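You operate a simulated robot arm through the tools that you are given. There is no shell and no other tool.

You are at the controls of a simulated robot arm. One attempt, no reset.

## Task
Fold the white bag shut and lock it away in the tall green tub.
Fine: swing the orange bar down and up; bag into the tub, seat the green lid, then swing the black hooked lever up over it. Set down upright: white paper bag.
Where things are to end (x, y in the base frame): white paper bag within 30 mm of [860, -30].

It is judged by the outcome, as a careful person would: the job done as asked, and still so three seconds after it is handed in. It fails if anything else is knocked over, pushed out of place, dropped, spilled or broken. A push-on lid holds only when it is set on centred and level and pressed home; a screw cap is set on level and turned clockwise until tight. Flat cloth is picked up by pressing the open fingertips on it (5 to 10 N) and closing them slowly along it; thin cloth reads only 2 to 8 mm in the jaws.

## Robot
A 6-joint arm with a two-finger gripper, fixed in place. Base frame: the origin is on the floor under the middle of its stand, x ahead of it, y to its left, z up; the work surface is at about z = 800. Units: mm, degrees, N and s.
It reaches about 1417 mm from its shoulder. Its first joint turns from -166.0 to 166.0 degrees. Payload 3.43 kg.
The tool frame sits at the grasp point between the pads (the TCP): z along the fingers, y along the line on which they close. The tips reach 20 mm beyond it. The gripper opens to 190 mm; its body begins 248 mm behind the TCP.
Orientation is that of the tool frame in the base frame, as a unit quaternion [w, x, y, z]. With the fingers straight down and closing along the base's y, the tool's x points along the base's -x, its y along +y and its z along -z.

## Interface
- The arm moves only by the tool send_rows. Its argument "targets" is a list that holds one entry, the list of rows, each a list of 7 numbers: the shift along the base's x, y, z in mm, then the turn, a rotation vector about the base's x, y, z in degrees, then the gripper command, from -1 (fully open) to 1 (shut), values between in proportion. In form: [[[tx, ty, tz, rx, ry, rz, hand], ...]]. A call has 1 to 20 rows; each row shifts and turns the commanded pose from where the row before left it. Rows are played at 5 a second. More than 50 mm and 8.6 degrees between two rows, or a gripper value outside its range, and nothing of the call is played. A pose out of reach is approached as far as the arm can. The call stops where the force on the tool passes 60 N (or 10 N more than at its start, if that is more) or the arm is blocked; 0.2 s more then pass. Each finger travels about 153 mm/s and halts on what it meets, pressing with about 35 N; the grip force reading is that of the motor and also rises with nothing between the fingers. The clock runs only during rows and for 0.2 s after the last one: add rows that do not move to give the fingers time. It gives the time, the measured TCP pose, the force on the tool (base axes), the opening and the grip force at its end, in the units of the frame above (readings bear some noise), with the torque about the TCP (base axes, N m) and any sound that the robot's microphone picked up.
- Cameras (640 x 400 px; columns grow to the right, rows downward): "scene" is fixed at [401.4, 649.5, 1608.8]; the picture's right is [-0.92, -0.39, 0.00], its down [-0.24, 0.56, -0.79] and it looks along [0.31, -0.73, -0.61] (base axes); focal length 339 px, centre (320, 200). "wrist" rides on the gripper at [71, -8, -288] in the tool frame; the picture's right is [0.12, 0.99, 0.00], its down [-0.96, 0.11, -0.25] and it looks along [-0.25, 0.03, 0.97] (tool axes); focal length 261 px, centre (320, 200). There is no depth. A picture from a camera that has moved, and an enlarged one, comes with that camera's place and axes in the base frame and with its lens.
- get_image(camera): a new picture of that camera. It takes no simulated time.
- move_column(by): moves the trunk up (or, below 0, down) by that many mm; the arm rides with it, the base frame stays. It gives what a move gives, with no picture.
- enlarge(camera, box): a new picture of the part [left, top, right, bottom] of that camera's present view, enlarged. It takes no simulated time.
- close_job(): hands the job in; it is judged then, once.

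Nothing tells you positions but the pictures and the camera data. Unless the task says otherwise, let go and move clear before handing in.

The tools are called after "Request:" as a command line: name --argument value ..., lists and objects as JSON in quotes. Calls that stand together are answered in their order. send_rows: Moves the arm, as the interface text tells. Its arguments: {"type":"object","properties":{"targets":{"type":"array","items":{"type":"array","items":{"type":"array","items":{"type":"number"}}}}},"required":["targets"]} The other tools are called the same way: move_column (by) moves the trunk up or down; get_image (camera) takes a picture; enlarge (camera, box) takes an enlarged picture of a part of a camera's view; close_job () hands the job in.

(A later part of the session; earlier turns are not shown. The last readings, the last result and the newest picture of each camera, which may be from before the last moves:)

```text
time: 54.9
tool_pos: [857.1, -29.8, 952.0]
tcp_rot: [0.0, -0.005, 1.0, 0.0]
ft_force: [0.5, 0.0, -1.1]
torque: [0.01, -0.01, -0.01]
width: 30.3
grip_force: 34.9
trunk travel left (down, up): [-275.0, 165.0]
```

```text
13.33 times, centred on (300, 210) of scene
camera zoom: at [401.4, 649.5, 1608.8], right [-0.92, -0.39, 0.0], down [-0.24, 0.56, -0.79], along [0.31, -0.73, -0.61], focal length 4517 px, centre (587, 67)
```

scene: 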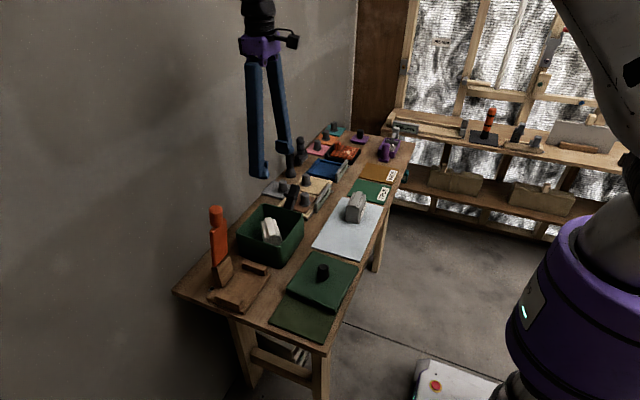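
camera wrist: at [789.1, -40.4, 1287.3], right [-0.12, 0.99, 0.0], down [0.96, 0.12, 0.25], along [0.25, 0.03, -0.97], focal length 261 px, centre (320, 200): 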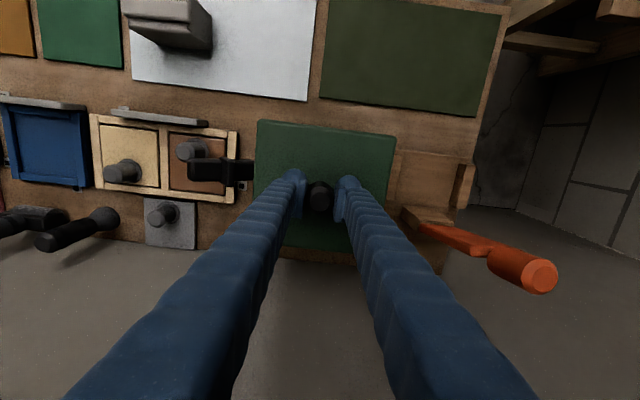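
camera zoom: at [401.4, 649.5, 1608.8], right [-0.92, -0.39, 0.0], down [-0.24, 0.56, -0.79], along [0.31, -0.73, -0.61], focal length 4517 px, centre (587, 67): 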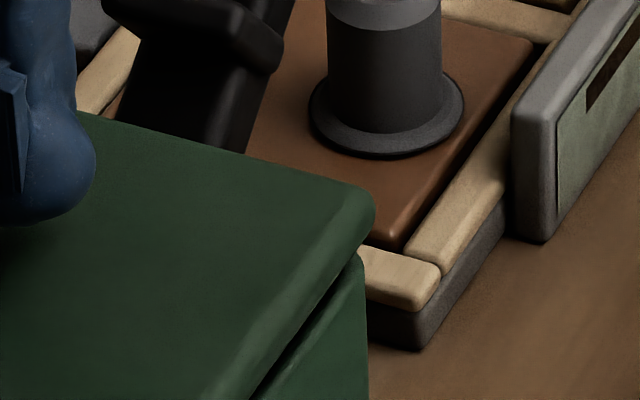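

The lid is centred to within about half a millimetre. Continuing down slowly.

Request:
send_rows --targets '[[[0, 0, -2, 0, 0, 0, 1], [0, 0, -2, 0, 0, 0, 1], [0, 0, -1, 0, 0, 0, 1], [0, 0, 0, 0, 0, 0, 1]]]'

```text
time: 55.9
tool_pos: [856.5, -28.5, 947.3]
tcp_rot: [0.001, -0.004, 1.0, 0.0]
ft_force: [0.7, 0.9, -2.1]
torque: [0.01, -0.01, 0.01]
width: 30.3
grip_force: 34.5
trunk travel left (down, up): [-275.0, 165.0]
```

Request:
send_rows --targets '[[[0, 0, -2, 0, 0, 0, 1], [0, 0, -1.5, 0, 0, 0, 1], [0, 0, 0, 0, 0, 0, 1]]]'

Request:
enlarge --camera "scene" --box '[262, 222, 292, 252]'

Request:
enlarge --camera "wrist" --box '[230, 100, 430, 280]'

```text
time: 56.7
tool_pos: [856.4, -28.9, 944.5]
tcp_rot: [0.001, -0.005, 1.0, 0.0]
ft_force: [-0.9, 0.1, 11.2]
torque: [0.01, 0.11, 0.0]
width: 30.5
grip_force: 34.9
trunk travel left (down, up): [-275.0, 165.0]
```

```text
13.33 times, centred on (277, 237) of scene
camera zoom: at [401.4, 649.5, 1608.8], right [-0.92, -0.39, 0.0], down [-0.24, 0.56, -0.79], along [0.31, -0.73, -0.61], focal length 4517 px, centre (893, -293)
```

zoom: 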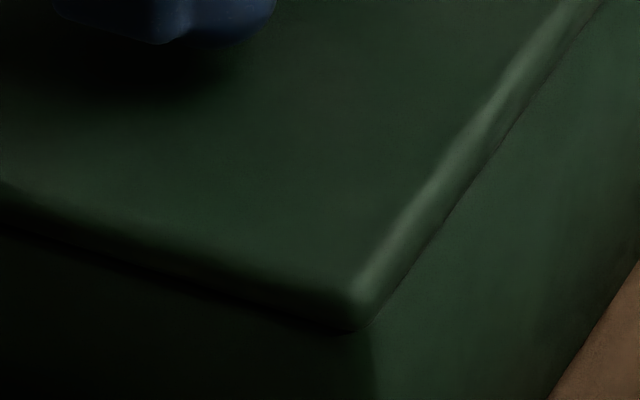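

```text
2.22 times, centred on (330, 190) of wrist
camera zoom: at [786.3, -38.1, 1232.6], right [-0.13, 0.99, 0.0], down [0.96, 0.12, 0.25], along [0.25, 0.03, -0.97], focal length 579 px, centre (298, 222)
```

zoom: 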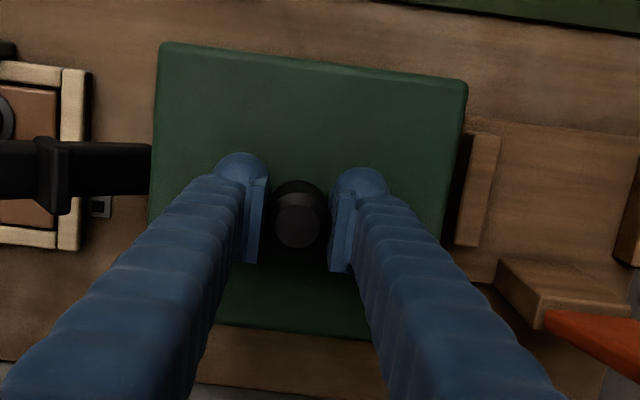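

The lid has made contact, level on the rim with about 12 N. Now pressing it home.

Request:
send_rows --targets '[[[0, 0, -1.5, 0, 0, 0, 1], [0, 0, -1.5, 0, 0, 0, 1], [0, 0, -1.5, 0, 0, 0, 1], [0, 0, -1.5, 0, 0, 0, 1], [0, 0, -1.5, 0, 0, 0, 1], [0, 0, 0, 0, 0, 0, 1]]]'

Request:
enlarge --camera "scene" --box '[262, 222, 292, 252]'

Request:
enlarge --camera "scene" --box '[230, 190, 310, 270]'

```text
time: 58.1
tool_pos: [855.9, -29.2, 939.4]
tcp_rot: [0.003, -0.004, 1.0, 0.0]
ft_force: [6.3, 1.9, 34.7]
torque: [0.04, -0.17, 0.01]
width: 30.5
grip_force: 34.8
trunk travel left (down, up): [-275.0, 165.0]
```

```text
13.33 times, centred on (277, 237) of scene
camera zoom: at [401.4, 649.5, 1608.8], right [-0.92, -0.39, 0.0], down [-0.24, 0.56, -0.79], along [0.31, -0.73, -0.61], focal length 4517 px, centre (893, -293)
```

zoom: 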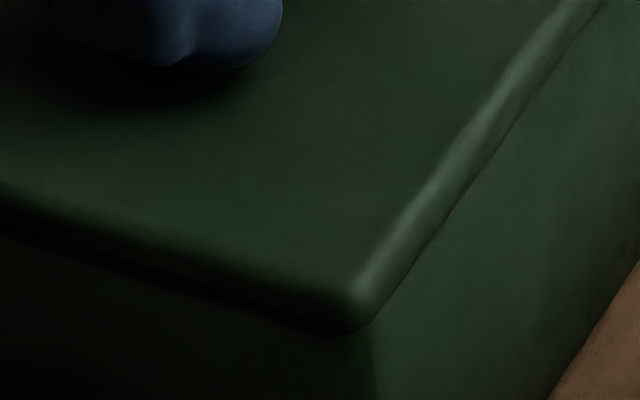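

```text
5.00 times, centred on (270, 230) of scene
camera zoom: at [401.4, 649.5, 1608.8], right [-0.92, -0.39, 0.0], down [-0.24, 0.56, -0.79], along [0.31, -0.73, -0.61], focal length 1694 px, centre (570, 50)
```

zoom: 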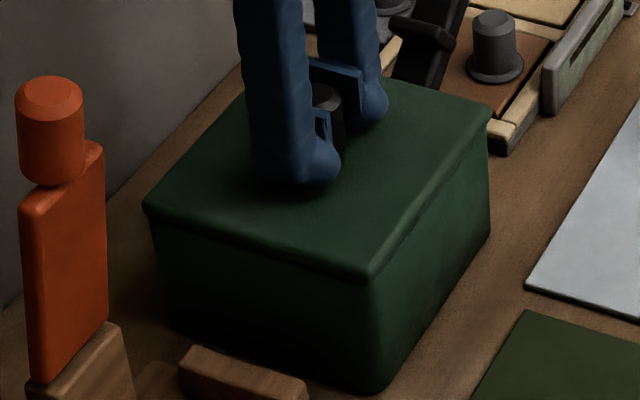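

The fingers slid down the knob rather than moving the lid further, so I'll let go, close the fingers and press on top of the knob to make sure it is seated.

Request:
send_rows --targets '[[[0, 0, 2, 0, 0, 0, 0.6], [0, 0, 0, 0, 0, 0, 0.4], [0, 0, 0, 0, 0, 0, 0.4], [0, 0, 30, 0, 0, 0, 0.4], [0, 0, 30, 0, 0, 0, 0.4], [0, 0, 0, 0, 0, 0, 1], [0, 0, 0, 0, 0, 0, 1], [0, 0, 0, 0, 0, 0, 1]]]'

Request:
enlarge --camera "wrist" --box '[220, 80, 420, 240]'

Request:
enlarge --camera "scene" --box '[220, 170, 320, 270]'

```text
time: 59.9
tool_pos: [855.9, -29.7, 999.0]
tcp_rot: [0.001, -0.005, 1.0, 0.0]
ft_force: [-0.7, -0.4, -0.5]
torque: [0.0, -0.02, 0.01]
width: 0.1
grip_force: 34.0
trunk travel left (down, up): [-275.0, 165.0]
```

```text
2.50 times, centred on (320, 160) of wrist
camera zoom: at [786.8, -38.1, 1286.3], right [-0.13, 0.99, 0.0], down [0.96, 0.12, 0.25], along [0.25, 0.03, -0.97], focal length 652 px, centre (320, 300)
```

zoom: 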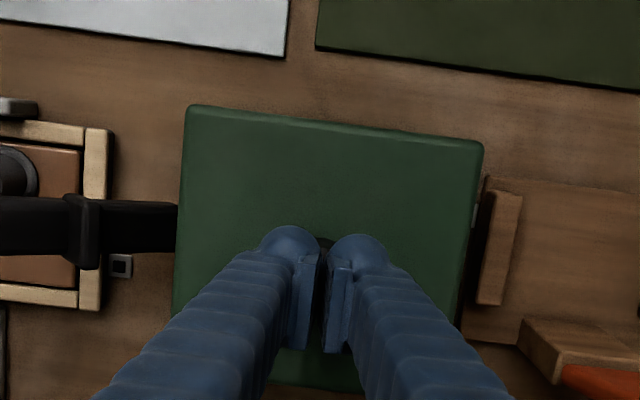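

```text
4.00 times, centred on (270, 220) of scene
camera zoom: at [401.4, 649.5, 1608.8], right [-0.92, -0.39, 0.0], down [-0.24, 0.56, -0.79], along [0.31, -0.73, -0.61], focal length 1355 px, centre (520, 120)
```

zoom: 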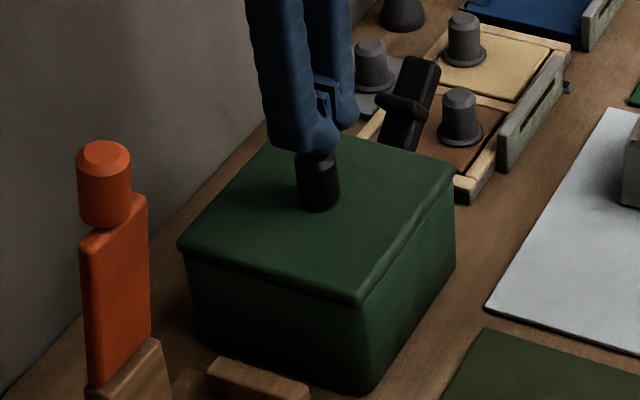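

Request:
send_rows --targets '[[[2.5, 0, -10, 0, 0, 0, 1], [0, 0, -8, 0, 0, 0, 1], [0, 0, -3, 0, 0, 0, 1], [0, 0, -2, 0, 0, 0, 1]]]'

Request:
enlarge --camera "scene" --box '[230, 190, 310, 270]'

```text
time: 60.9
tool_pos: [860.2, -28.3, 978.0]
tcp_rot: [0.003, -0.004, 1.0, 0.001]
ft_force: [-0.9, 0.2, 17.3]
torque: [-0.01, 0.05, 0.02]
width: 6.1
grip_force: 34.1
trunk travel left (down, up): [-275.0, 165.0]
```

```text
5.00 times, centred on (270, 230) of scene
camera zoom: at [401.4, 649.5, 1608.8], right [-0.92, -0.39, 0.0], down [-0.24, 0.56, -0.79], along [0.31, -0.73, -0.61], focal length 1694 px, centre (570, 50)
```

zoom: 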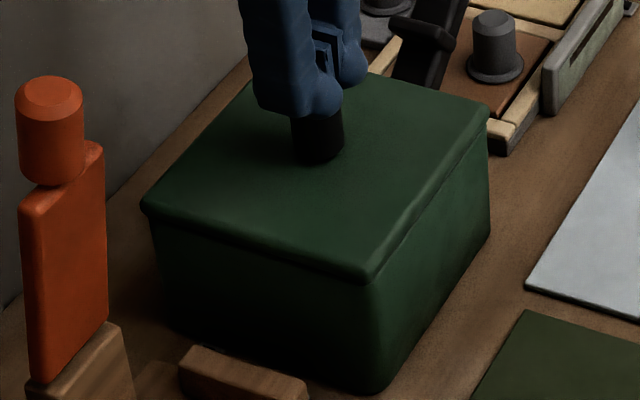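

Request:
send_rows --targets '[[[0, 0, -1.5, 0, 0, 0, 1], [0, 0, -1.5, 0, 0, 0, 1], [0, 0, -1.5, 0, 0, 0, 1], [0, 0, -1.5, 0, 0, 0, 1], [0, 0, -1.5, 0, 0, 0, 1], [0, 0, -1.5, 0, 0, 0, 1]]]'

Request:
enlarge --camera "scene" --box '[230, 190, 310, 270]'

Request:
enlarge --camera "scene" --box '[262, 222, 292, 252]'

```text
time: 61.9
tool_pos: [862.1, -29.8, 977.7]
tcp_rot: [0.007, -0.004, 1.0, -0.001]
ft_force: [-3.6, 1.7, 22.6]
torque: [0.0, 0.24, 0.02]
width: 6.1
grip_force: 33.9
trunk travel left (down, up): [-275.0, 165.0]
stopped in row 4: the force on the tool passed its limit at 63 N (the readings are from after the stop); the commanded pose is now the measured one
```

```text
5.00 times, centred on (270, 230) of scene
camera zoom: at [401.4, 649.5, 1608.8], right [-0.92, -0.39, 0.0], down [-0.24, 0.56, -0.79], along [0.31, -0.73, -0.61], focal length 1694 px, centre (570, 50)
```

zoom: 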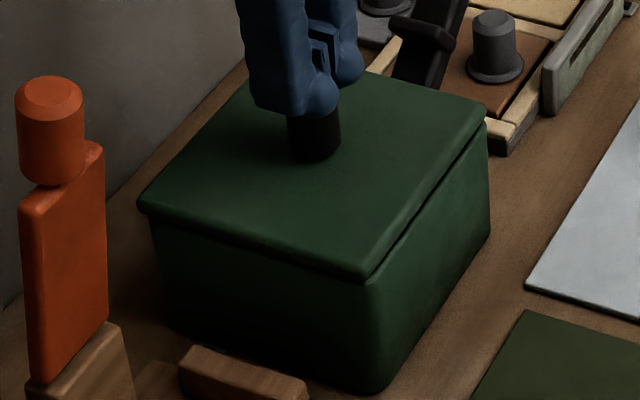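

```text
13.33 times, centred on (277, 237) of scene
camera zoom: at [401.4, 649.5, 1608.8], right [-0.92, -0.39, 0.0], down [-0.24, 0.56, -0.79], along [0.31, -0.73, -0.61], focal length 4517 px, centre (893, -293)
```

zoom: 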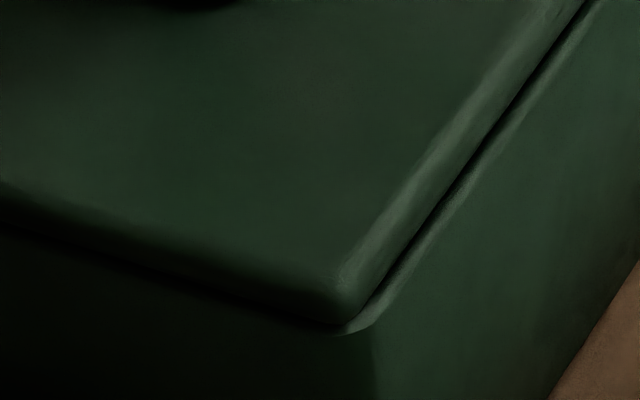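

The lid slid about 3 mm toward +x under that push, so it isn't engaged yet. I'll lift off and measure the lid against the rim carefully.

Request:
send_rows --targets '[[[0, 0, 15, 0, 0, 0, 1], [0, 0, 30, 0, 0, 0, 0.3], [-20, 0, 40, 0, 0, 0, 0.3], [-20, 0, 40, 0, 0, 0, 0.3], [0, 0, 0, 0, 0, 0, 0.3]]]'

Request:
enlarge --camera "wrist" --box '[230, 110, 410, 240]'

Request:
enlarge --camera "scene" --box '[262, 222, 292, 252]'

Request:
enlarge --camera "scene" --box '[228, 215, 258, 245]'

Request:
enlarge --camera "scene" --box '[285, 195, 315, 225]'

```text
time: 63.1
tool_pos: [822.1, -29.2, 1099.0]
tcp_rot: [0.004, -0.005, 1.0, 0.0]
ft_force: [-0.1, -0.6, -0.3]
torque: [-0.02, 0.01, 0.03]
width: 66.7
grip_force: 0.1
trunk travel left (down, up): [-275.0, 165.0]
```

```text
3.08 times, centred on (320, 175) of wrist
camera zoom: at [750.4, -37.9, 1386.0], right [-0.13, 0.99, 0.0], down [0.96, 0.12, 0.26], along [0.25, 0.03, -0.97], focal length 802 px, centre (320, 277)
```

zoom: 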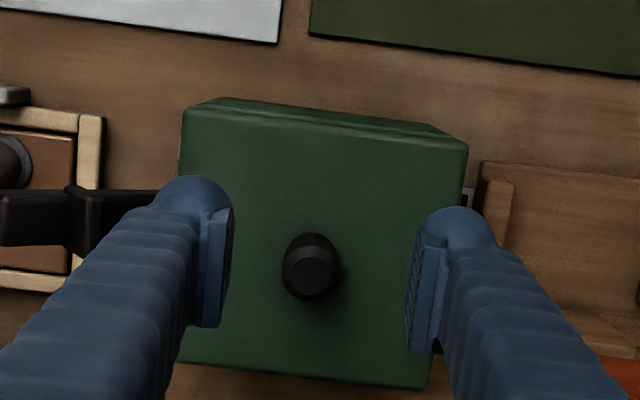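

```text
13.33 times, centred on (277, 237) of scene
camera zoom: at [401.4, 649.5, 1608.8], right [-0.92, -0.39, 0.0], down [-0.24, 0.56, -0.79], along [0.31, -0.73, -0.61], focal length 4517 px, centre (893, -293)
```

zoom: 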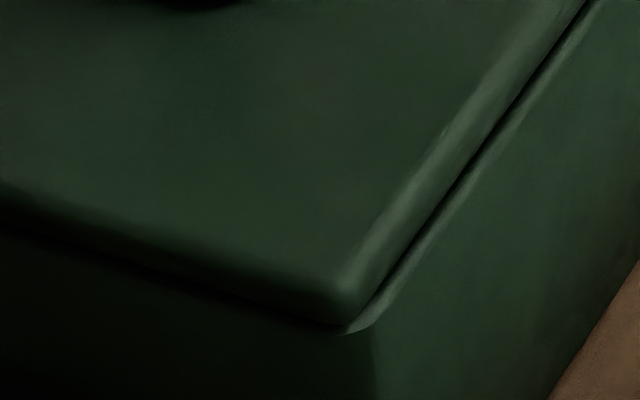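

```text
13.33 times, centred on (243, 230) of scene
camera zoom: at [401.4, 649.5, 1608.8], right [-0.92, -0.39, 0.0], down [-0.24, 0.56, -0.79], along [0.31, -0.73, -0.61], focal length 4517 px, centre (1347, -200)
```

zoom: 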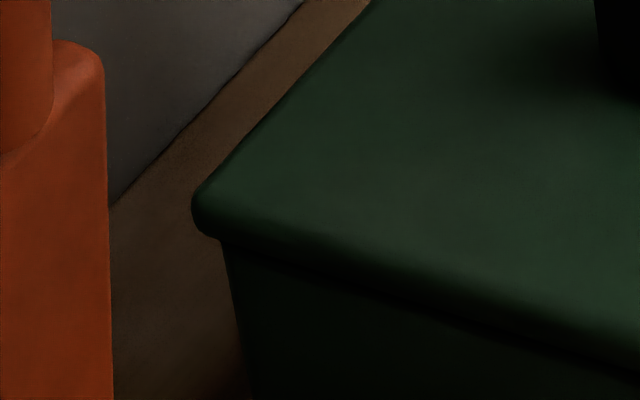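

```text
13.33 times, centred on (300, 210) of scene
camera zoom: at [401.4, 649.5, 1608.8], right [-0.92, -0.39, 0.0], down [-0.24, 0.56, -0.79], along [0.31, -0.73, -0.61], focal length 4517 px, centre (587, 67)
```

zoom: 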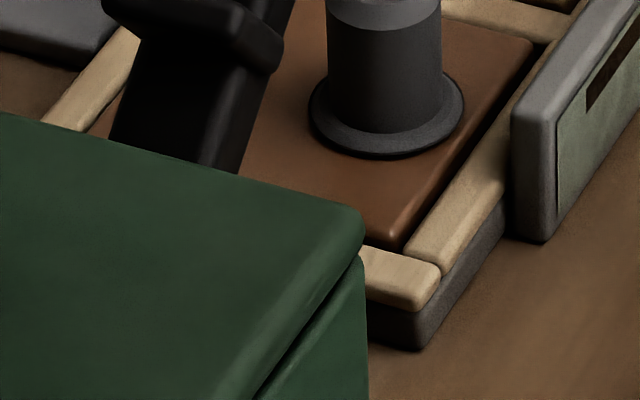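

The lid's centre is now about [861.5, -29.8] against the tub's [859, -30.4]. I'll regrip the knob low with the fingertips close to the lid top, recentre it, and press through the fingertips.

Request:
send_rows --targets '[[[19.4, -0.5, 0, 0, 0.4, 0, 0.3], [19.4, -0.5, -20, 0, 0, 0, 0.3], [0, 0, -40, 0, 0, 0, 0.3], [0, 0, -40, 0, 0, 0, 0.3], [0, 0, -40, 0, 0, 0, 0.3], [0, 0, -24, 0, 0, 0, 0.3], [0, 0, 0, 0, 0, 0, 0.3]]]'

Request:
enlarge --camera "wrist" --box '[220, 100, 420, 260]'

Request:
enlarge --camera "scene" --box '[230, 180, 320, 270]'

```text
time: 64.7
tool_pos: [860.0, -31.4, 935.4]
tcp_rot: [0.002, -0.005, 1.0, 0.0]
ft_force: [0.4, -0.1, 0.8]
torque: [-0.01, 0.0, 0.02]
width: 66.5
grip_force: 0.1
trunk travel left (down, up): [-275.0, 165.0]
```

```text
2.50 times, centred on (320, 180) of wrist
camera zoom: at [790.0, -39.5, 1222.9], right [-0.13, 0.99, 0.0], down [0.96, 0.12, 0.25], along [0.25, 0.03, -0.97], focal length 652 px, centre (320, 250)
```

zoom: 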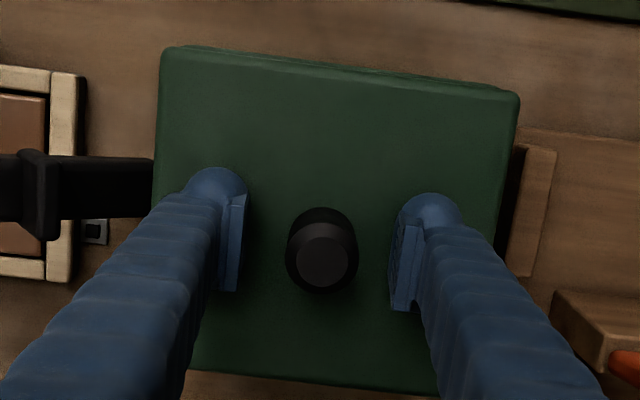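

```text
4.44 times, centred on (275, 225) of scene
camera zoom: at [401.4, 649.5, 1608.8], right [-0.92, -0.39, 0.0], down [-0.24, 0.56, -0.79], along [0.31, -0.73, -0.61], focal length 1506 px, centre (520, 89)
```

zoom: 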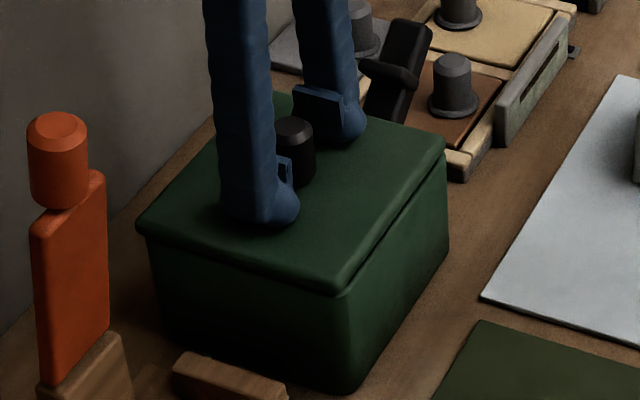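

Request:
send_rows --targets '[[[0, 0.4, -2, 0, 0, 0, 0.3], [0, 0, 0, 0, 0, 0, 0.6], [0, 0, 0, 0, 0, 0, 1], [0, 0, 0, 0, 0, 0, 1], [0, 0, 2.5, 0, 0, 0, 1], [-1.7, 0, 0, 0, 0, 0, 1], [-1.7, 0, 0, 0, 0, 0, 1], [0, 0, 0, 0, 0, 0, 1]]]'

Request:
enlarge --camera "scene" --box '[228, 215, 258, 245]'

Request:
enlarge --camera "scene" --box '[285, 195, 315, 225]'

Request:
enlarge --camera "scene" --box '[262, 222, 292, 252]'

```text
time: 66.5
tool_pos: [858.6, -29.7, 937.3]
tcp_rot: [0.001, -0.003, 1.0, 0.0]
ft_force: [0.0, 0.1, 0.2]
torque: [0.0, 0.01, 0.0]
width: 30.5
grip_force: 34.8
trunk travel left (down, up): [-275.0, 165.0]
```

```text
13.33 times, centred on (243, 230) of scene
camera zoom: at [401.4, 649.5, 1608.8], right [-0.92, -0.39, 0.0], down [-0.24, 0.56, -0.79], along [0.31, -0.73, -0.61], focal length 4517 px, centre (1347, -200)
```

zoom: 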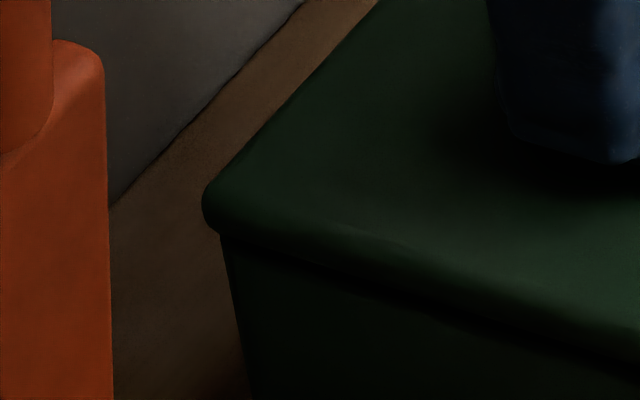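

```text
13.33 times, centred on (300, 210) of scene
camera zoom: at [401.4, 649.5, 1608.8], right [-0.92, -0.39, 0.0], down [-0.24, 0.56, -0.79], along [0.31, -0.73, -0.61], focal length 4517 px, centre (587, 67)
```

zoom: 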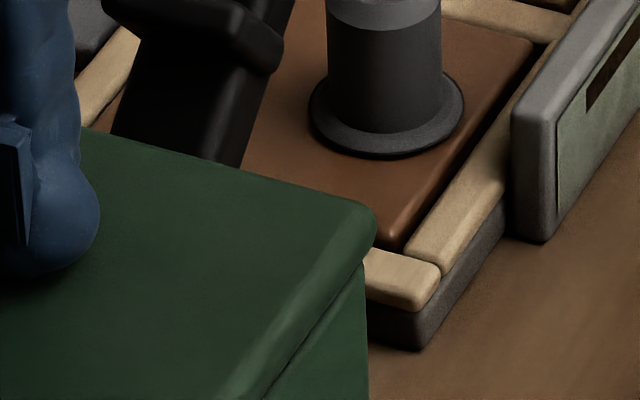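

```text
13.33 times, centred on (277, 237) of scene
camera zoom: at [401.4, 649.5, 1608.8], right [-0.92, -0.39, 0.0], down [-0.24, 0.56, -0.79], along [0.31, -0.73, -0.61], focal length 4517 px, centre (893, -293)
```

zoom: 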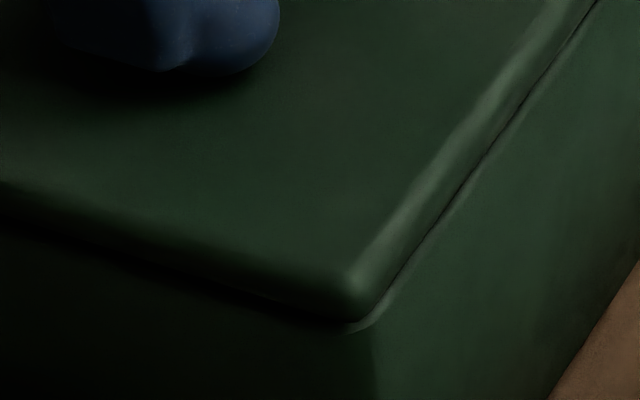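

The lid is now centred to within a few tenths of a millimetre. Pressing down through the fingertips.

Request:
send_rows --targets '[[[0, 0, -1.5, 0, 0, 0, 1], [0, 0, -1.5, 0, 0, 0, 1], [0, 0, -1.5, 0, 0, 0, 1], [0, 0, -1.5, 0, 0, 0, 1], [0, 0, -1.5, 0, 0, 0, 1], [0, 0, -1.5, 0, 0, 0, 1], [0, 0, -1.5, 0, 0, 0, 1], [0, 0, -1.5, 0, 0, 0, 1], [0, 0, -1.5, 0, 0, 0, 1]]]'

Request:
enlarge --camera "scene" --box '[230, 180, 320, 270]'

Request:
enlarge --camera "scene" --box '[262, 222, 292, 252]'

```text
time: 68.0
tool_pos: [861.6, -31.2, 933.9]
tcp_rot: [0.007, -0.005, 1.0, 0.0]
ft_force: [-0.4, 0.1, 20.4]
torque: [0.06, 1.32, -0.07]
width: 30.5
grip_force: 34.9
trunk travel left (down, up): [-275.0, 165.0]
stopped in row 7: the force on the tool passed its limit at 62 N (the readings are from after the stop); the commanded pose is now the measured one
```

```text
4.44 times, centred on (275, 225) of scene
camera zoom: at [401.4, 649.5, 1608.8], right [-0.92, -0.39, 0.0], down [-0.24, 0.56, -0.79], along [0.31, -0.73, -0.61], focal length 1506 px, centre (520, 89)
```

zoom: 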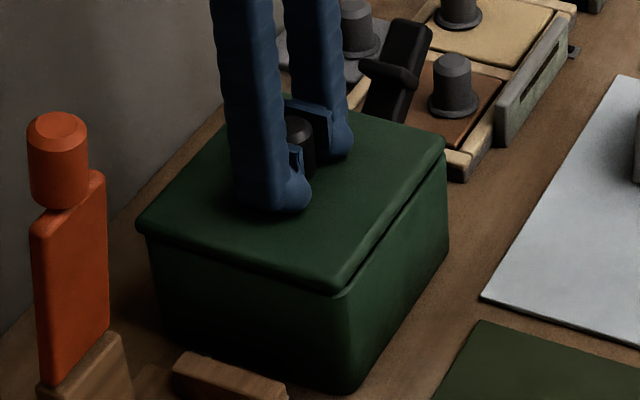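

```text
13.33 times, centred on (277, 237) of scene
camera zoom: at [401.4, 649.5, 1608.8], right [-0.92, -0.39, 0.0], down [-0.24, 0.56, -0.79], along [0.31, -0.73, -0.61], focal length 4517 px, centre (893, -293)
```

zoom: 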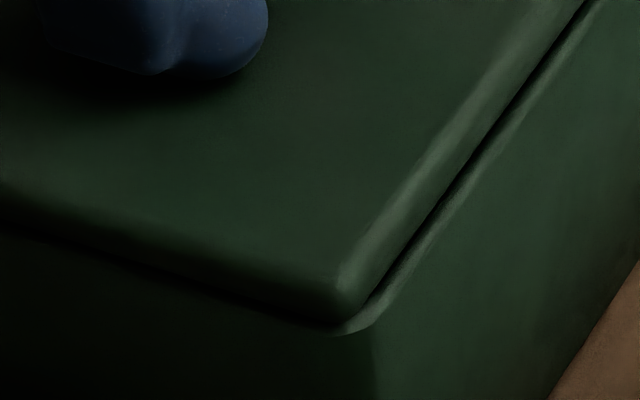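

Under load the arm flexes about 3 mm toward +x and drags the lid with it. I'll unload, recentre, and press again while counter-commanding -x and a little tilt.

Request:
send_rows --targets '[[[0, 0, 4, 0, 0, 0, 1], [-1.5, 0.6, 0, 0, 0.4, 0, 1], [-1.5, 0, 0, 0, 0.3, 0, 1], [0, 0, 0, 0, 0, 0, 1]]]'

Request:
send_rows --targets '[[[0, 0, 0, 0, 0, 0, 1]]]'

Request:
enlarge --camera "scene" --box '[228, 215, 258, 245]'

Request:
enlarge --camera "scene" --box '[285, 195, 315, 225]'

Request:
enlarge --camera "wrist" --box '[220, 100, 420, 260]'

```text
time: 69.0
tool_pos: [859.2, -28.7, 934.1]
tcp_rot: [-0.003, -0.004, 1.0, 0.0]
ft_force: [2.4, -0.7, 3.8]
torque: [0.06, -0.46, 0.06]
width: 30.4
grip_force: 35.1
trunk travel left (down, up): [-275.0, 165.0]
```

```text
time: 69.5
tool_pos: [857.9, -28.7, 935.8]
tcp_rot: [-0.002, -0.005, 1.0, 0.0]
ft_force: [1.3, 2.0, 2.3]
torque: [0.03, -0.37, 0.0]
width: 30.5
grip_force: 35.3
trunk travel left (down, up): [-275.0, 165.0]
```

```text
13.33 times, centred on (243, 230) of scene
camera zoom: at [401.4, 649.5, 1608.8], right [-0.92, -0.39, 0.0], down [-0.24, 0.56, -0.79], along [0.31, -0.73, -0.61], focal length 4517 px, centre (1347, -200)
```

zoom: 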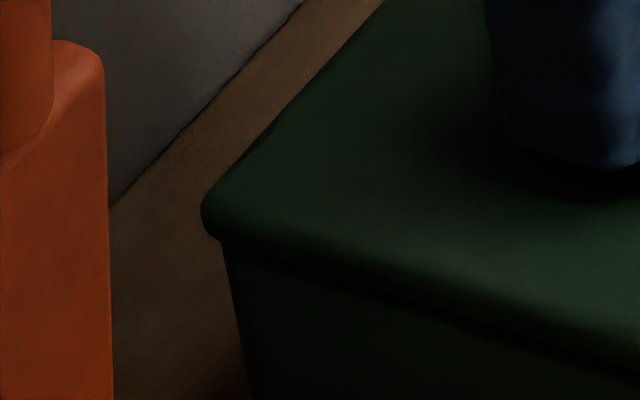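

```text
13.33 times, centred on (300, 210) of scene
camera zoom: at [401.4, 649.5, 1608.8], right [-0.92, -0.39, 0.0], down [-0.24, 0.56, -0.79], along [0.31, -0.73, -0.61], focal length 4517 px, centre (587, 67)
```

zoom: 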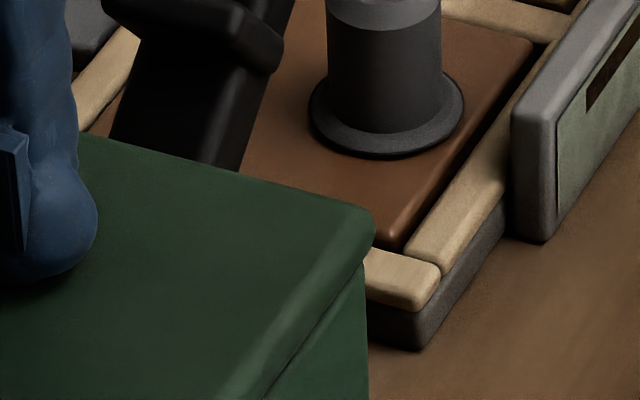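

```text
2.50 times, centred on (320, 180) of wrist
camera zoom: at [789.7, -38.0, 1222.5], right [-0.13, 0.99, 0.0], down [0.96, 0.12, 0.24], along [0.24, 0.03, -0.97], focal length 652 px, centre (320, 250)
```

zoom: 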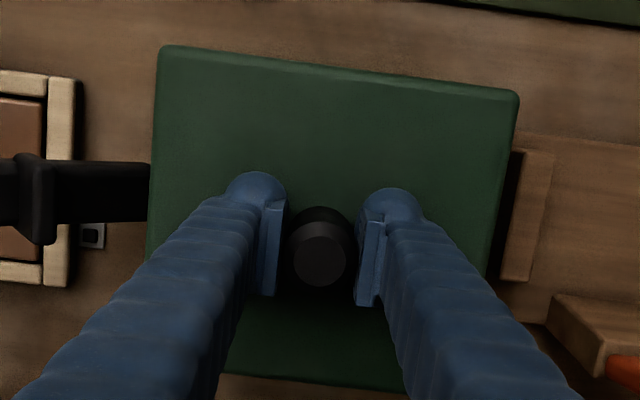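

Request:
send_rows --targets '[[[0.3, -1, 0, 0, 0, 0, 1], [-0.5, 0, -1.5, 0, 0.1, 0, 1], [-0.6, 0, -1.5, 0, 0.14, 0, 1], [-0.6, 0, -1.5, 0, 0.14, 0, 1], [-0.6, 0, -1.5, 0, 0.14, 0, 1]]]'

Request:
enlarge --camera "scene" --box '[228, 215, 258, 245]'

Request:
enlarge --camera "scene" --box '[285, 195, 315, 225]'

Request:
enlarge --camera "scene" --box '[262, 222, 292, 252]'

```text
time: 70.7
tool_pos: [857.0, -29.8, 934.7]
tcp_rot: [-0.002, -0.004, 1.0, 0.0]
ft_force: [11.5, 2.2, 46.2]
torque: [0.07, -0.05, -0.04]
width: 30.1
grip_force: 34.8
trunk travel left (down, up): [-275.0, 165.0]
```

```text
13.33 times, centred on (243, 230) of scene
camera zoom: at [401.4, 649.5, 1608.8], right [-0.92, -0.39, 0.0], down [-0.24, 0.56, -0.79], along [0.31, -0.73, -0.61], focal length 4517 px, centre (1347, -200)
```

zoom: 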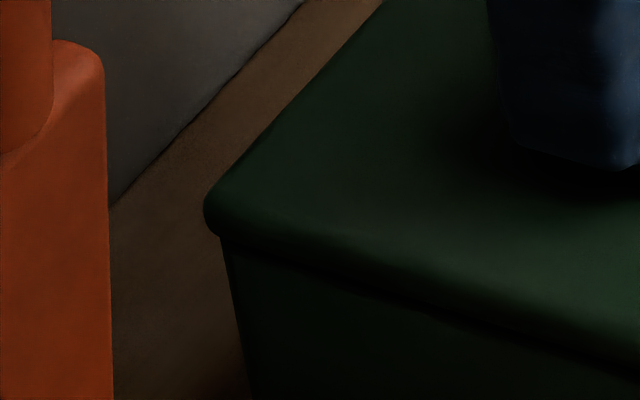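

```text
13.33 times, centred on (300, 210) of scene
camera zoom: at [401.4, 649.5, 1608.8], right [-0.92, -0.39, 0.0], down [-0.24, 0.56, -0.79], along [0.31, -0.73, -0.61], focal length 4517 px, centre (587, 67)
```

zoom: 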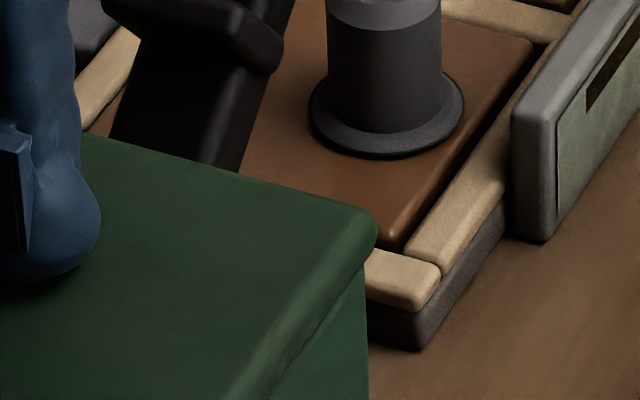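

```text
13.33 times, centred on (277, 237) of scene
camera zoom: at [401.4, 649.5, 1608.8], right [-0.92, -0.39, 0.0], down [-0.24, 0.56, -0.79], along [0.31, -0.73, -0.61], focal length 4517 px, centre (893, -293)
```

zoom: 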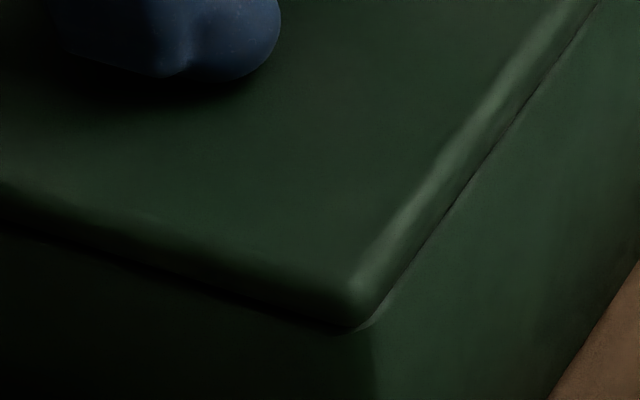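

Request:
send_rows --targets '[[[0, 0, -1, 0, 0.1, 0, 1], [-0.2, 0, -1, 0, 0.1, 0, 1], [-0.2, 0, -1, 0, 0.1, 0, 1], [0, 0, 0, 0, 0, 0, 1]]]'

Request:
enlarge --camera "scene" --box '[262, 222, 292, 252]'

Request:
enlarge --camera "scene" --box '[228, 215, 258, 245]'

```text
time: 71.1
tool_pos: [861.1, -31.8, 933.3]
tcp_rot: [-0.002, -0.005, 1.0, 0.0]
ft_force: [2.2, -0.2, 15.1]
torque: [0.11, 1.03, 0.07]
width: 30.4
grip_force: 35.3
trunk travel left (down, up): [-275.0, 165.0]
stopped in row 2: the force on the tool passed its limit at 61 N (the readings are from after the stop); the commanded pose is now the measured one
```

```text
13.33 times, centred on (277, 237) of scene
camera zoom: at [401.4, 649.5, 1608.8], right [-0.92, -0.39, 0.0], down [-0.24, 0.56, -0.79], along [0.31, -0.73, -0.61], focal length 4517 px, centre (893, -293)
```

zoom: 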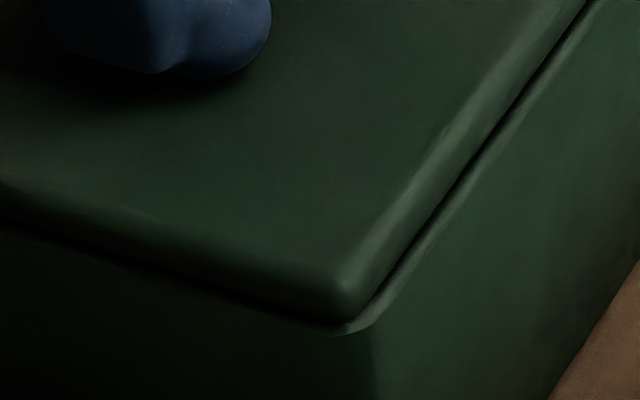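

```text
13.33 times, centred on (243, 230) of scene
camera zoom: at [401.4, 649.5, 1608.8], right [-0.92, -0.39, 0.0], down [-0.24, 0.56, -0.79], along [0.31, -0.73, -0.61], focal length 4517 px, centre (1347, -200)
```

zoom: 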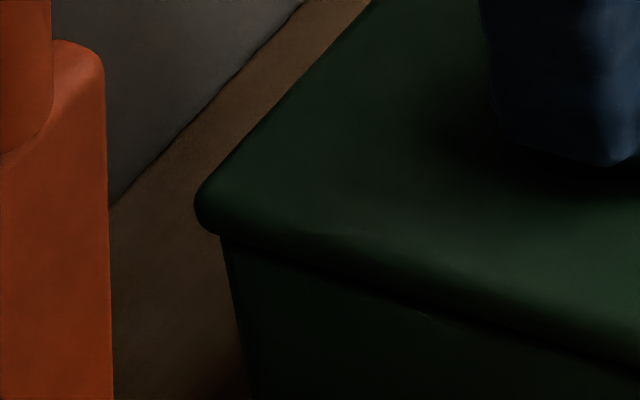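

The lid stays centred up to about 46 N, but jumps when the 60 N limit stops the arm. Before pressing again I want a low side view of the lid/rim gap, so I'll release and take one.

Request:
send_rows --targets '[[[0, 0, 1, 0, 0, 0, 0.6], [0, 0, 0, 0, 0, 0, 0.3], [0, 0, 0, 0, 0, 0, 0.3], [0, 0, 30, 0, 0, 0, 0.3], [0, 0, 45, 0, 0, 0, 0.3], [0, 0, 45, 0, 0, 0, 0.3], [-10, 30, 30, -8, 0, 0, 0.3], [-10, 40, 0, -8, 0, 0, 0.3], [-10, 40, 0, -8, 0, 0, 0.3], [-10, 40, 0, -8, 0, 0, 0.3], [-10, 40, 0, -8, 0, 0, 0.3], [0, 40, 0, -8, 0, 0, 0.3], [0, 40, 0, -8, 0, 0, 0.3], [0, 40, 0, -8, 0, 0, 0.3], [0, 30, -20, 0, 0, 0, 0.3]]]'

Request:
get_image --camera "wrist"

```text
time: 74.3
tool_pos: [786.8, 271.6, 1069.2]
tcp_rot: [-0.001, -0.003, 0.849, -0.528]
ft_force: [0.2, 0.3, 0.6]
torque: [0.32, -0.04, 0.09]
width: 66.6
grip_force: 0.1
out of reach, approached as far as the arm can: row 14, 15
trunk travel left (down, up): [-275.0, 165.0]
```

```text
taken
camera wrist: at [715.9, 526.8, 1204.3], right [-0.13, 0.44, -0.89], down [0.96, 0.28, 0.0], along [0.25, -0.86, -0.46], focal length 261 px, centre (320, 200)
```

wrist: 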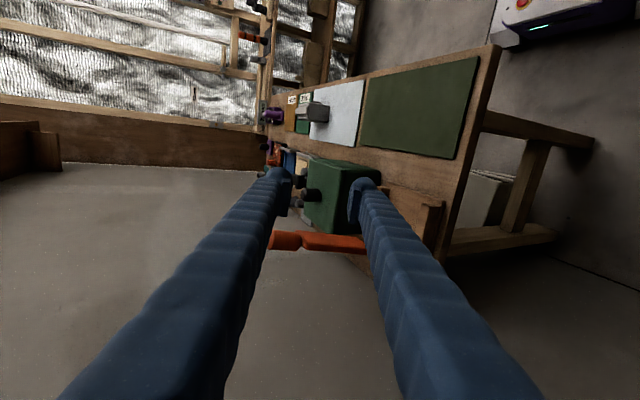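

Request:
enlarge --camera "wrist" --box '[290, 145, 390, 245]'

Request:
enlarge --camera "wrist" --box '[300, 155, 340, 235]'

```text
4.00 times, centred on (340, 195) of wrist
camera zoom: at [715.9, 526.8, 1204.3], right [-0.13, 0.44, -0.89], down [0.96, 0.28, 0.0], along [0.25, -0.86, -0.46], focal length 1043 px, centre (240, 220)
```

zoom: 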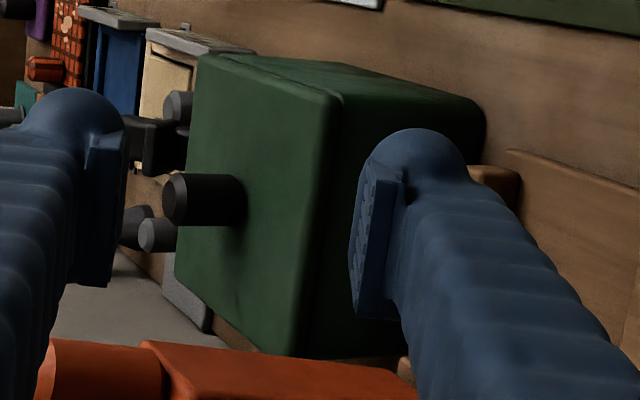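

```text
5.00 times, centred on (320, 195) of wrist
camera zoom: at [715.9, 526.8, 1204.3], right [-0.13, 0.44, -0.89], down [0.96, 0.28, 0.0], along [0.25, -0.86, -0.46], focal length 1303 px, centre (320, 225)
```

zoom: 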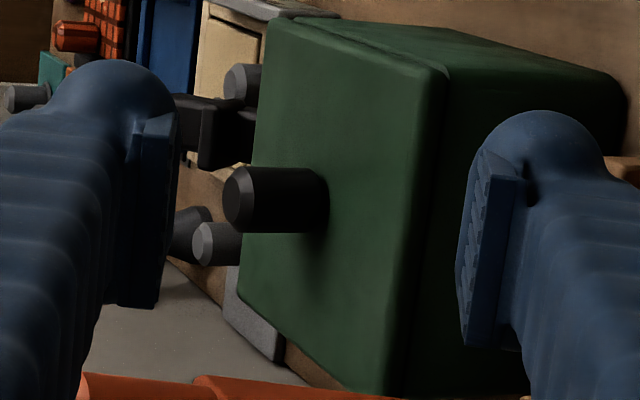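

Request:
enlarge --camera "wrist" --box '[345, 155, 385, 180]'

Request:
enlarge --camera "wrist" --box '[350, 210, 380, 240]'

Request:
enlarge --camera "scene" --box '[235, 200, 305, 270]'

```text
16.00 times, centred on (365, 168) of wrist
camera zoom: at [715.9, 526.8, 1204.3], right [-0.13, 0.44, -0.89], down [0.96, 0.28, 0.0], along [0.25, -0.86, -0.46], focal length 4170 px, centre (-400, 720)
```

zoom: 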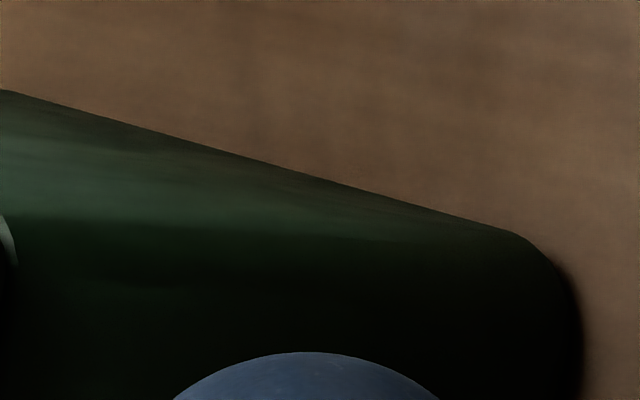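

```text
13.33 times, centred on (365, 225) of wrist
camera zoom: at [715.9, 526.8, 1204.3], right [-0.13, 0.44, -0.89], down [0.96, 0.28, 0.0], along [0.25, -0.86, -0.46], focal length 3475 px, centre (-280, -133)
```

zoom: 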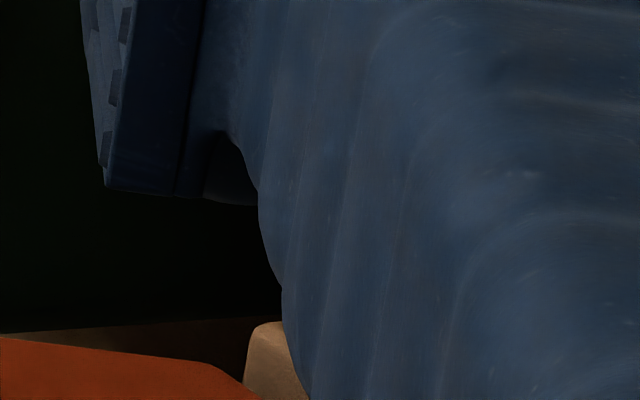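

```text
5.71 times, centred on (270, 235) of scene
camera zoom: at [401.4, 649.5, 1608.8], right [-0.92, -0.39, 0.0], down [-0.24, 0.56, -0.79], along [0.31, -0.73, -0.61], focal length 1936 px, centre (606, 0)
```

zoom: 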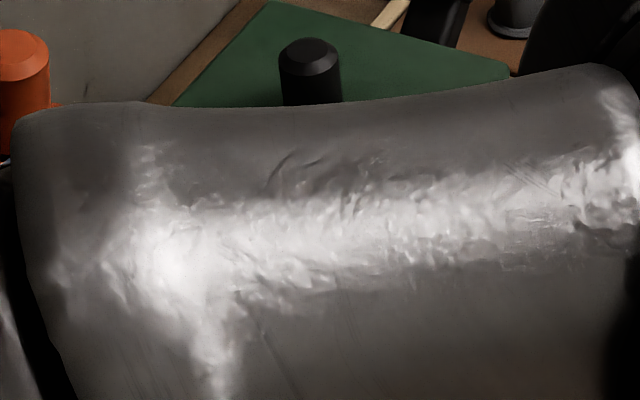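

Request:
enlarge --camera "wrist" --box '[328, 158, 353, 178]'

Request:
enlarge --camera "wrist" --box '[325, 175, 350, 205]'

Request:
enlarge --camera "wrist" --box '[300, 153, 330, 178]'

```text
16.00 times, centred on (340, 168) of wrist
camera zoom: at [715.9, 526.8, 1204.3], right [-0.13, 0.44, -0.89], down [0.96, 0.28, 0.0], along [0.25, -0.86, -0.46], focal length 4170 px, centre (-8, 712)
```

zoom: 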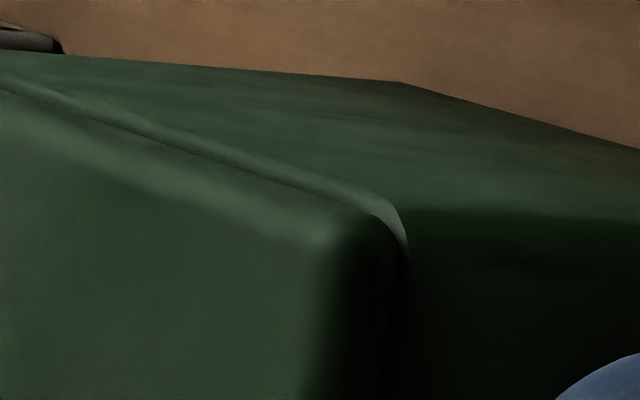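

```text
13.33 times, centred on (338, 190) of wrist
camera zoom: at [715.9, 526.8, 1204.3], right [-0.13, 0.44, -0.89], down [0.96, 0.28, 0.0], along [0.25, -0.86, -0.46], focal length 3475 px, centre (87, 333)
```

zoom: 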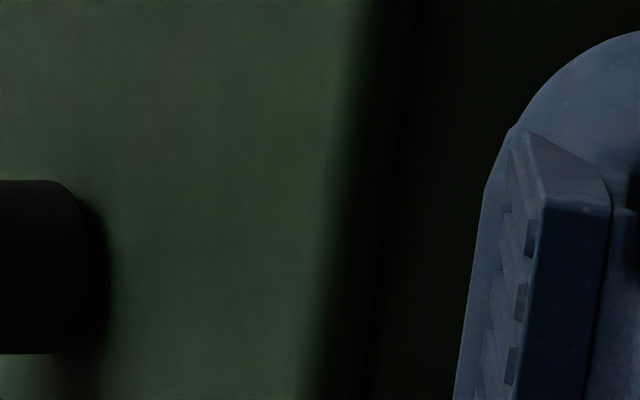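

```text
16.00 times, centred on (315, 166) of wrist
camera zoom: at [715.9, 526.8, 1204.3], right [-0.13, 0.44, -0.89], down [0.96, 0.28, 0.0], along [0.25, -0.86, -0.46], focal length 4170 px, centre (400, 752)
```

zoom: 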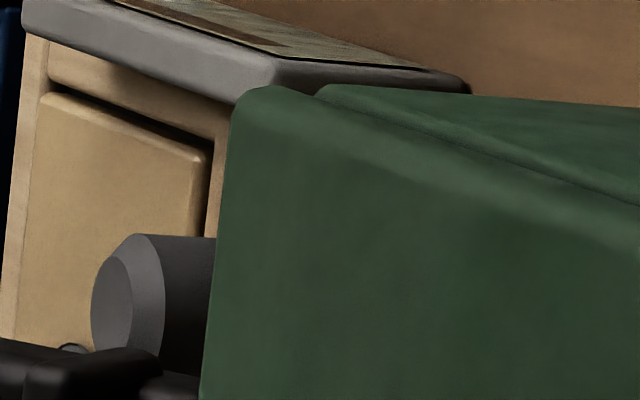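

The lid rests flush on the rim, just shifted about 3 mm toward +x. I'll go back over it, regrip, recentre and press with about 50 N without tripping the limit.

Request:
send_rows --targets '[[[0, -20, 30, 8, 0, 0, 0.3], [0, -38, 10, 8, 0, 0, 0.3], [0, -40, 0, 8, 0, 0, 0.3], [0, -40, 0, 8, 0, 0, 0.3], [0, -40, 0, 8, 0, 0, 0.3], [5, -40, 0, 8, 0, 0, 0.3], [20, -40, 0, 8, 0, 0, 0.3], [25, -35, 0, 7.8, 0, 0, 0.3], [24, -8, 0, 0, 0, -0.3, 0.3], [0, 0, 0, 0, 0, 0, 0.3]]]'

Request:
get_image --camera "wrist"

Request:
enlarge --camera "wrist" --box '[200, 100, 400, 240]'

```text
time: 76.5
tool_pos: [859.2, -27.0, 1108.9]
tcp_rot: [-0.003, -0.002, 1.0, -0.002]
ft_force: [0.2, 0.6, 0.2]
torque: [-0.16, -0.02, 0.0]
width: 66.8
grip_force: 0.0
trunk travel left (down, up): [-275.0, 165.0]
```

```text
taken
camera wrist: at [792.1, -34.1, 1397.7], right [-0.12, 0.99, 0.0], down [0.96, 0.12, 0.24], along [0.24, 0.03, -0.97], focal length 261 px, centre (320, 200)
```

wrist: 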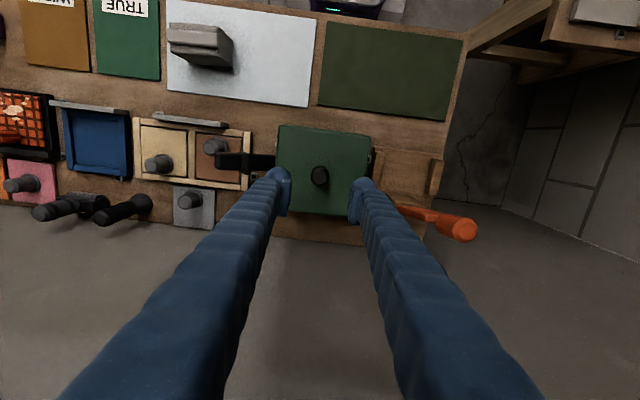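

```text
2.86 times, centred on (300, 170) of wrist
camera zoom: at [792.1, -34.1, 1397.7], right [-0.12, 0.99, 0.0], down [0.96, 0.12, 0.24], along [0.24, 0.03, -0.97], focal length 745 px, centre (377, 286)
```

zoom: 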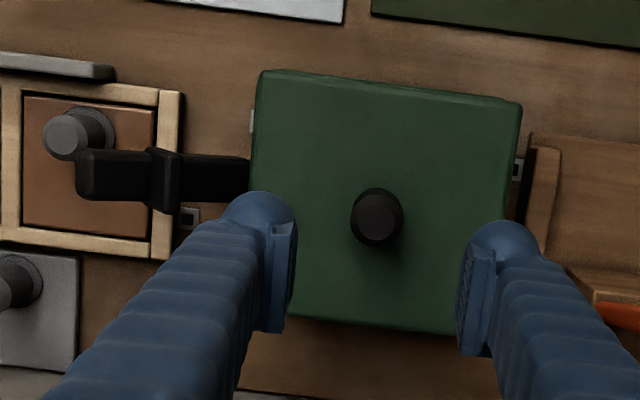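

Request:
send_rows --targets '[[[-1.5, 0.4, -40, 0.2, -0.3, -0.2, 0.3], [0, 0, -45, 0, 0, 0, 0.3], [0, 0, -45, 0, 0, 0, 0.3], [0, 0, -42, 0, 0, 0, 0.3], [0, 0, 0, 0, 0, 0, 0.3]]]'

Request:
enlarge --camera "wrist" --box '[220, 100, 420, 260]'

```text
time: 77.7
tool_pos: [859.3, -28.6, 936.0]
tcp_rot: [0.0, 0.0, 1.0, 0.0]
ft_force: [0.4, -0.5, 0.7]
torque: [0.0, 0.01, -0.02]
width: 66.4
grip_force: 0.0
trunk travel left (down, up): [-275.0, 165.0]
```

```text
2.50 times, centred on (320, 180) of wrist
camera zoom: at [788.8, -35.7, 1223.7], right [-0.12, 0.99, 0.0], down [0.96, 0.12, 0.25], along [0.24, 0.03, -0.97], focal length 652 px, centre (320, 250)
```

zoom: 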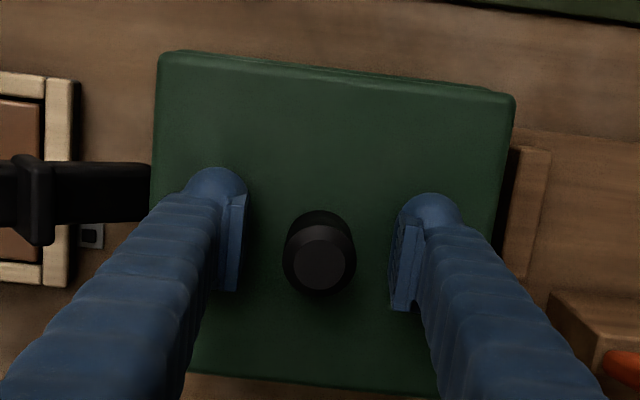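

Request:
send_rows --targets '[[[2.4, 0.7, -2, 0, 0, 0, 0.3], [0, 0, 0, 0, 0, 0, 0.6], [0, 0, 0, 0, 0, 0, 1], [0, 0, 0, 0, 0, 0, 1], [0, 0, 0.5, 0, 0, 0, 1]]]'

Request:
send_rows --targets '[[[-1, 0, 0, 0, 0, 0, 1], [-1, 0, 0, 0, 0, 0, 1], [-1, 0, 0, 0, 0, 0, 1]]]'

Request:
send_rows --targets '[[[0, 0, 0, 0, 0, 0, 1]]]'

Request:
enlarge --camera "scene" --box '[228, 215, 258, 245]'

Request:
enlarge --camera "scene" --box '[285, 195, 315, 225]'

```text
time: 78.9
tool_pos: [861.3, -27.2, 933.2]
tcp_rot: [0.0, -0.001, 1.0, 0.001]
ft_force: [2.0, -5.9, 7.3]
torque: [-0.01, -0.08, -0.01]
width: 30.3
grip_force: 35.1
trunk travel left (down, up): [-275.0, 165.0]
```

```text
time: 79.7
tool_pos: [857.4, -27.4, 933.0]
tcp_rot: [-0.001, 0.0, 1.0, 0.0]
ft_force: [5.9, -8.5, 8.2]
torque: [-0.09, -0.28, -0.04]
width: 30.5
grip_force: 34.6
trunk travel left (down, up): [-275.0, 165.0]
```

```text
time: 80.1
tool_pos: [857.9, -28.5, 933.6]
tcp_rot: [-0.001, 0.001, 1.0, 0.0]
ft_force: [4.4, -8.9, 8.1]
torque: [-0.11, -0.09, -0.07]
width: 30.4
grip_force: 34.7
trunk travel left (down, up): [-275.0, 165.0]
```

```text
13.33 times, centred on (243, 230) of scene
camera zoom: at [401.4, 649.5, 1608.8], right [-0.92, -0.39, 0.0], down [-0.24, 0.56, -0.79], along [0.31, -0.73, -0.61], focal length 4517 px, centre (1347, -200)
```

zoom: 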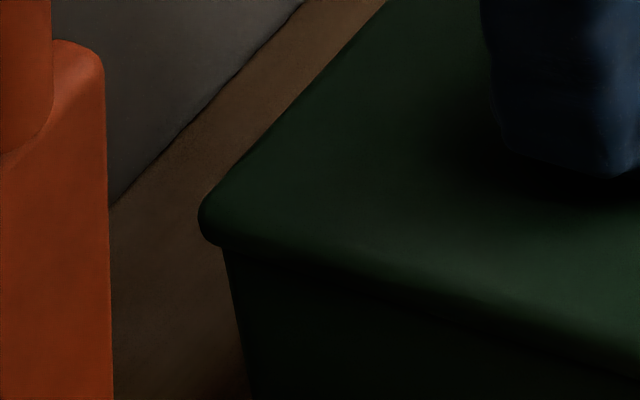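

```text
13.33 times, centred on (300, 210) of scene
camera zoom: at [401.4, 649.5, 1608.8], right [-0.92, -0.39, 0.0], down [-0.24, 0.56, -0.79], along [0.31, -0.73, -0.61], focal length 4517 px, centre (587, 67)
```

zoom: 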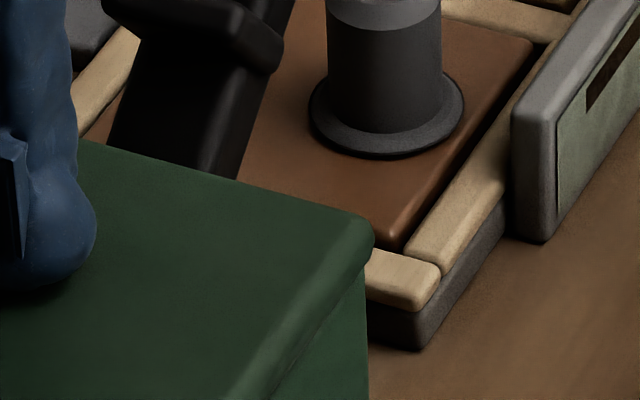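

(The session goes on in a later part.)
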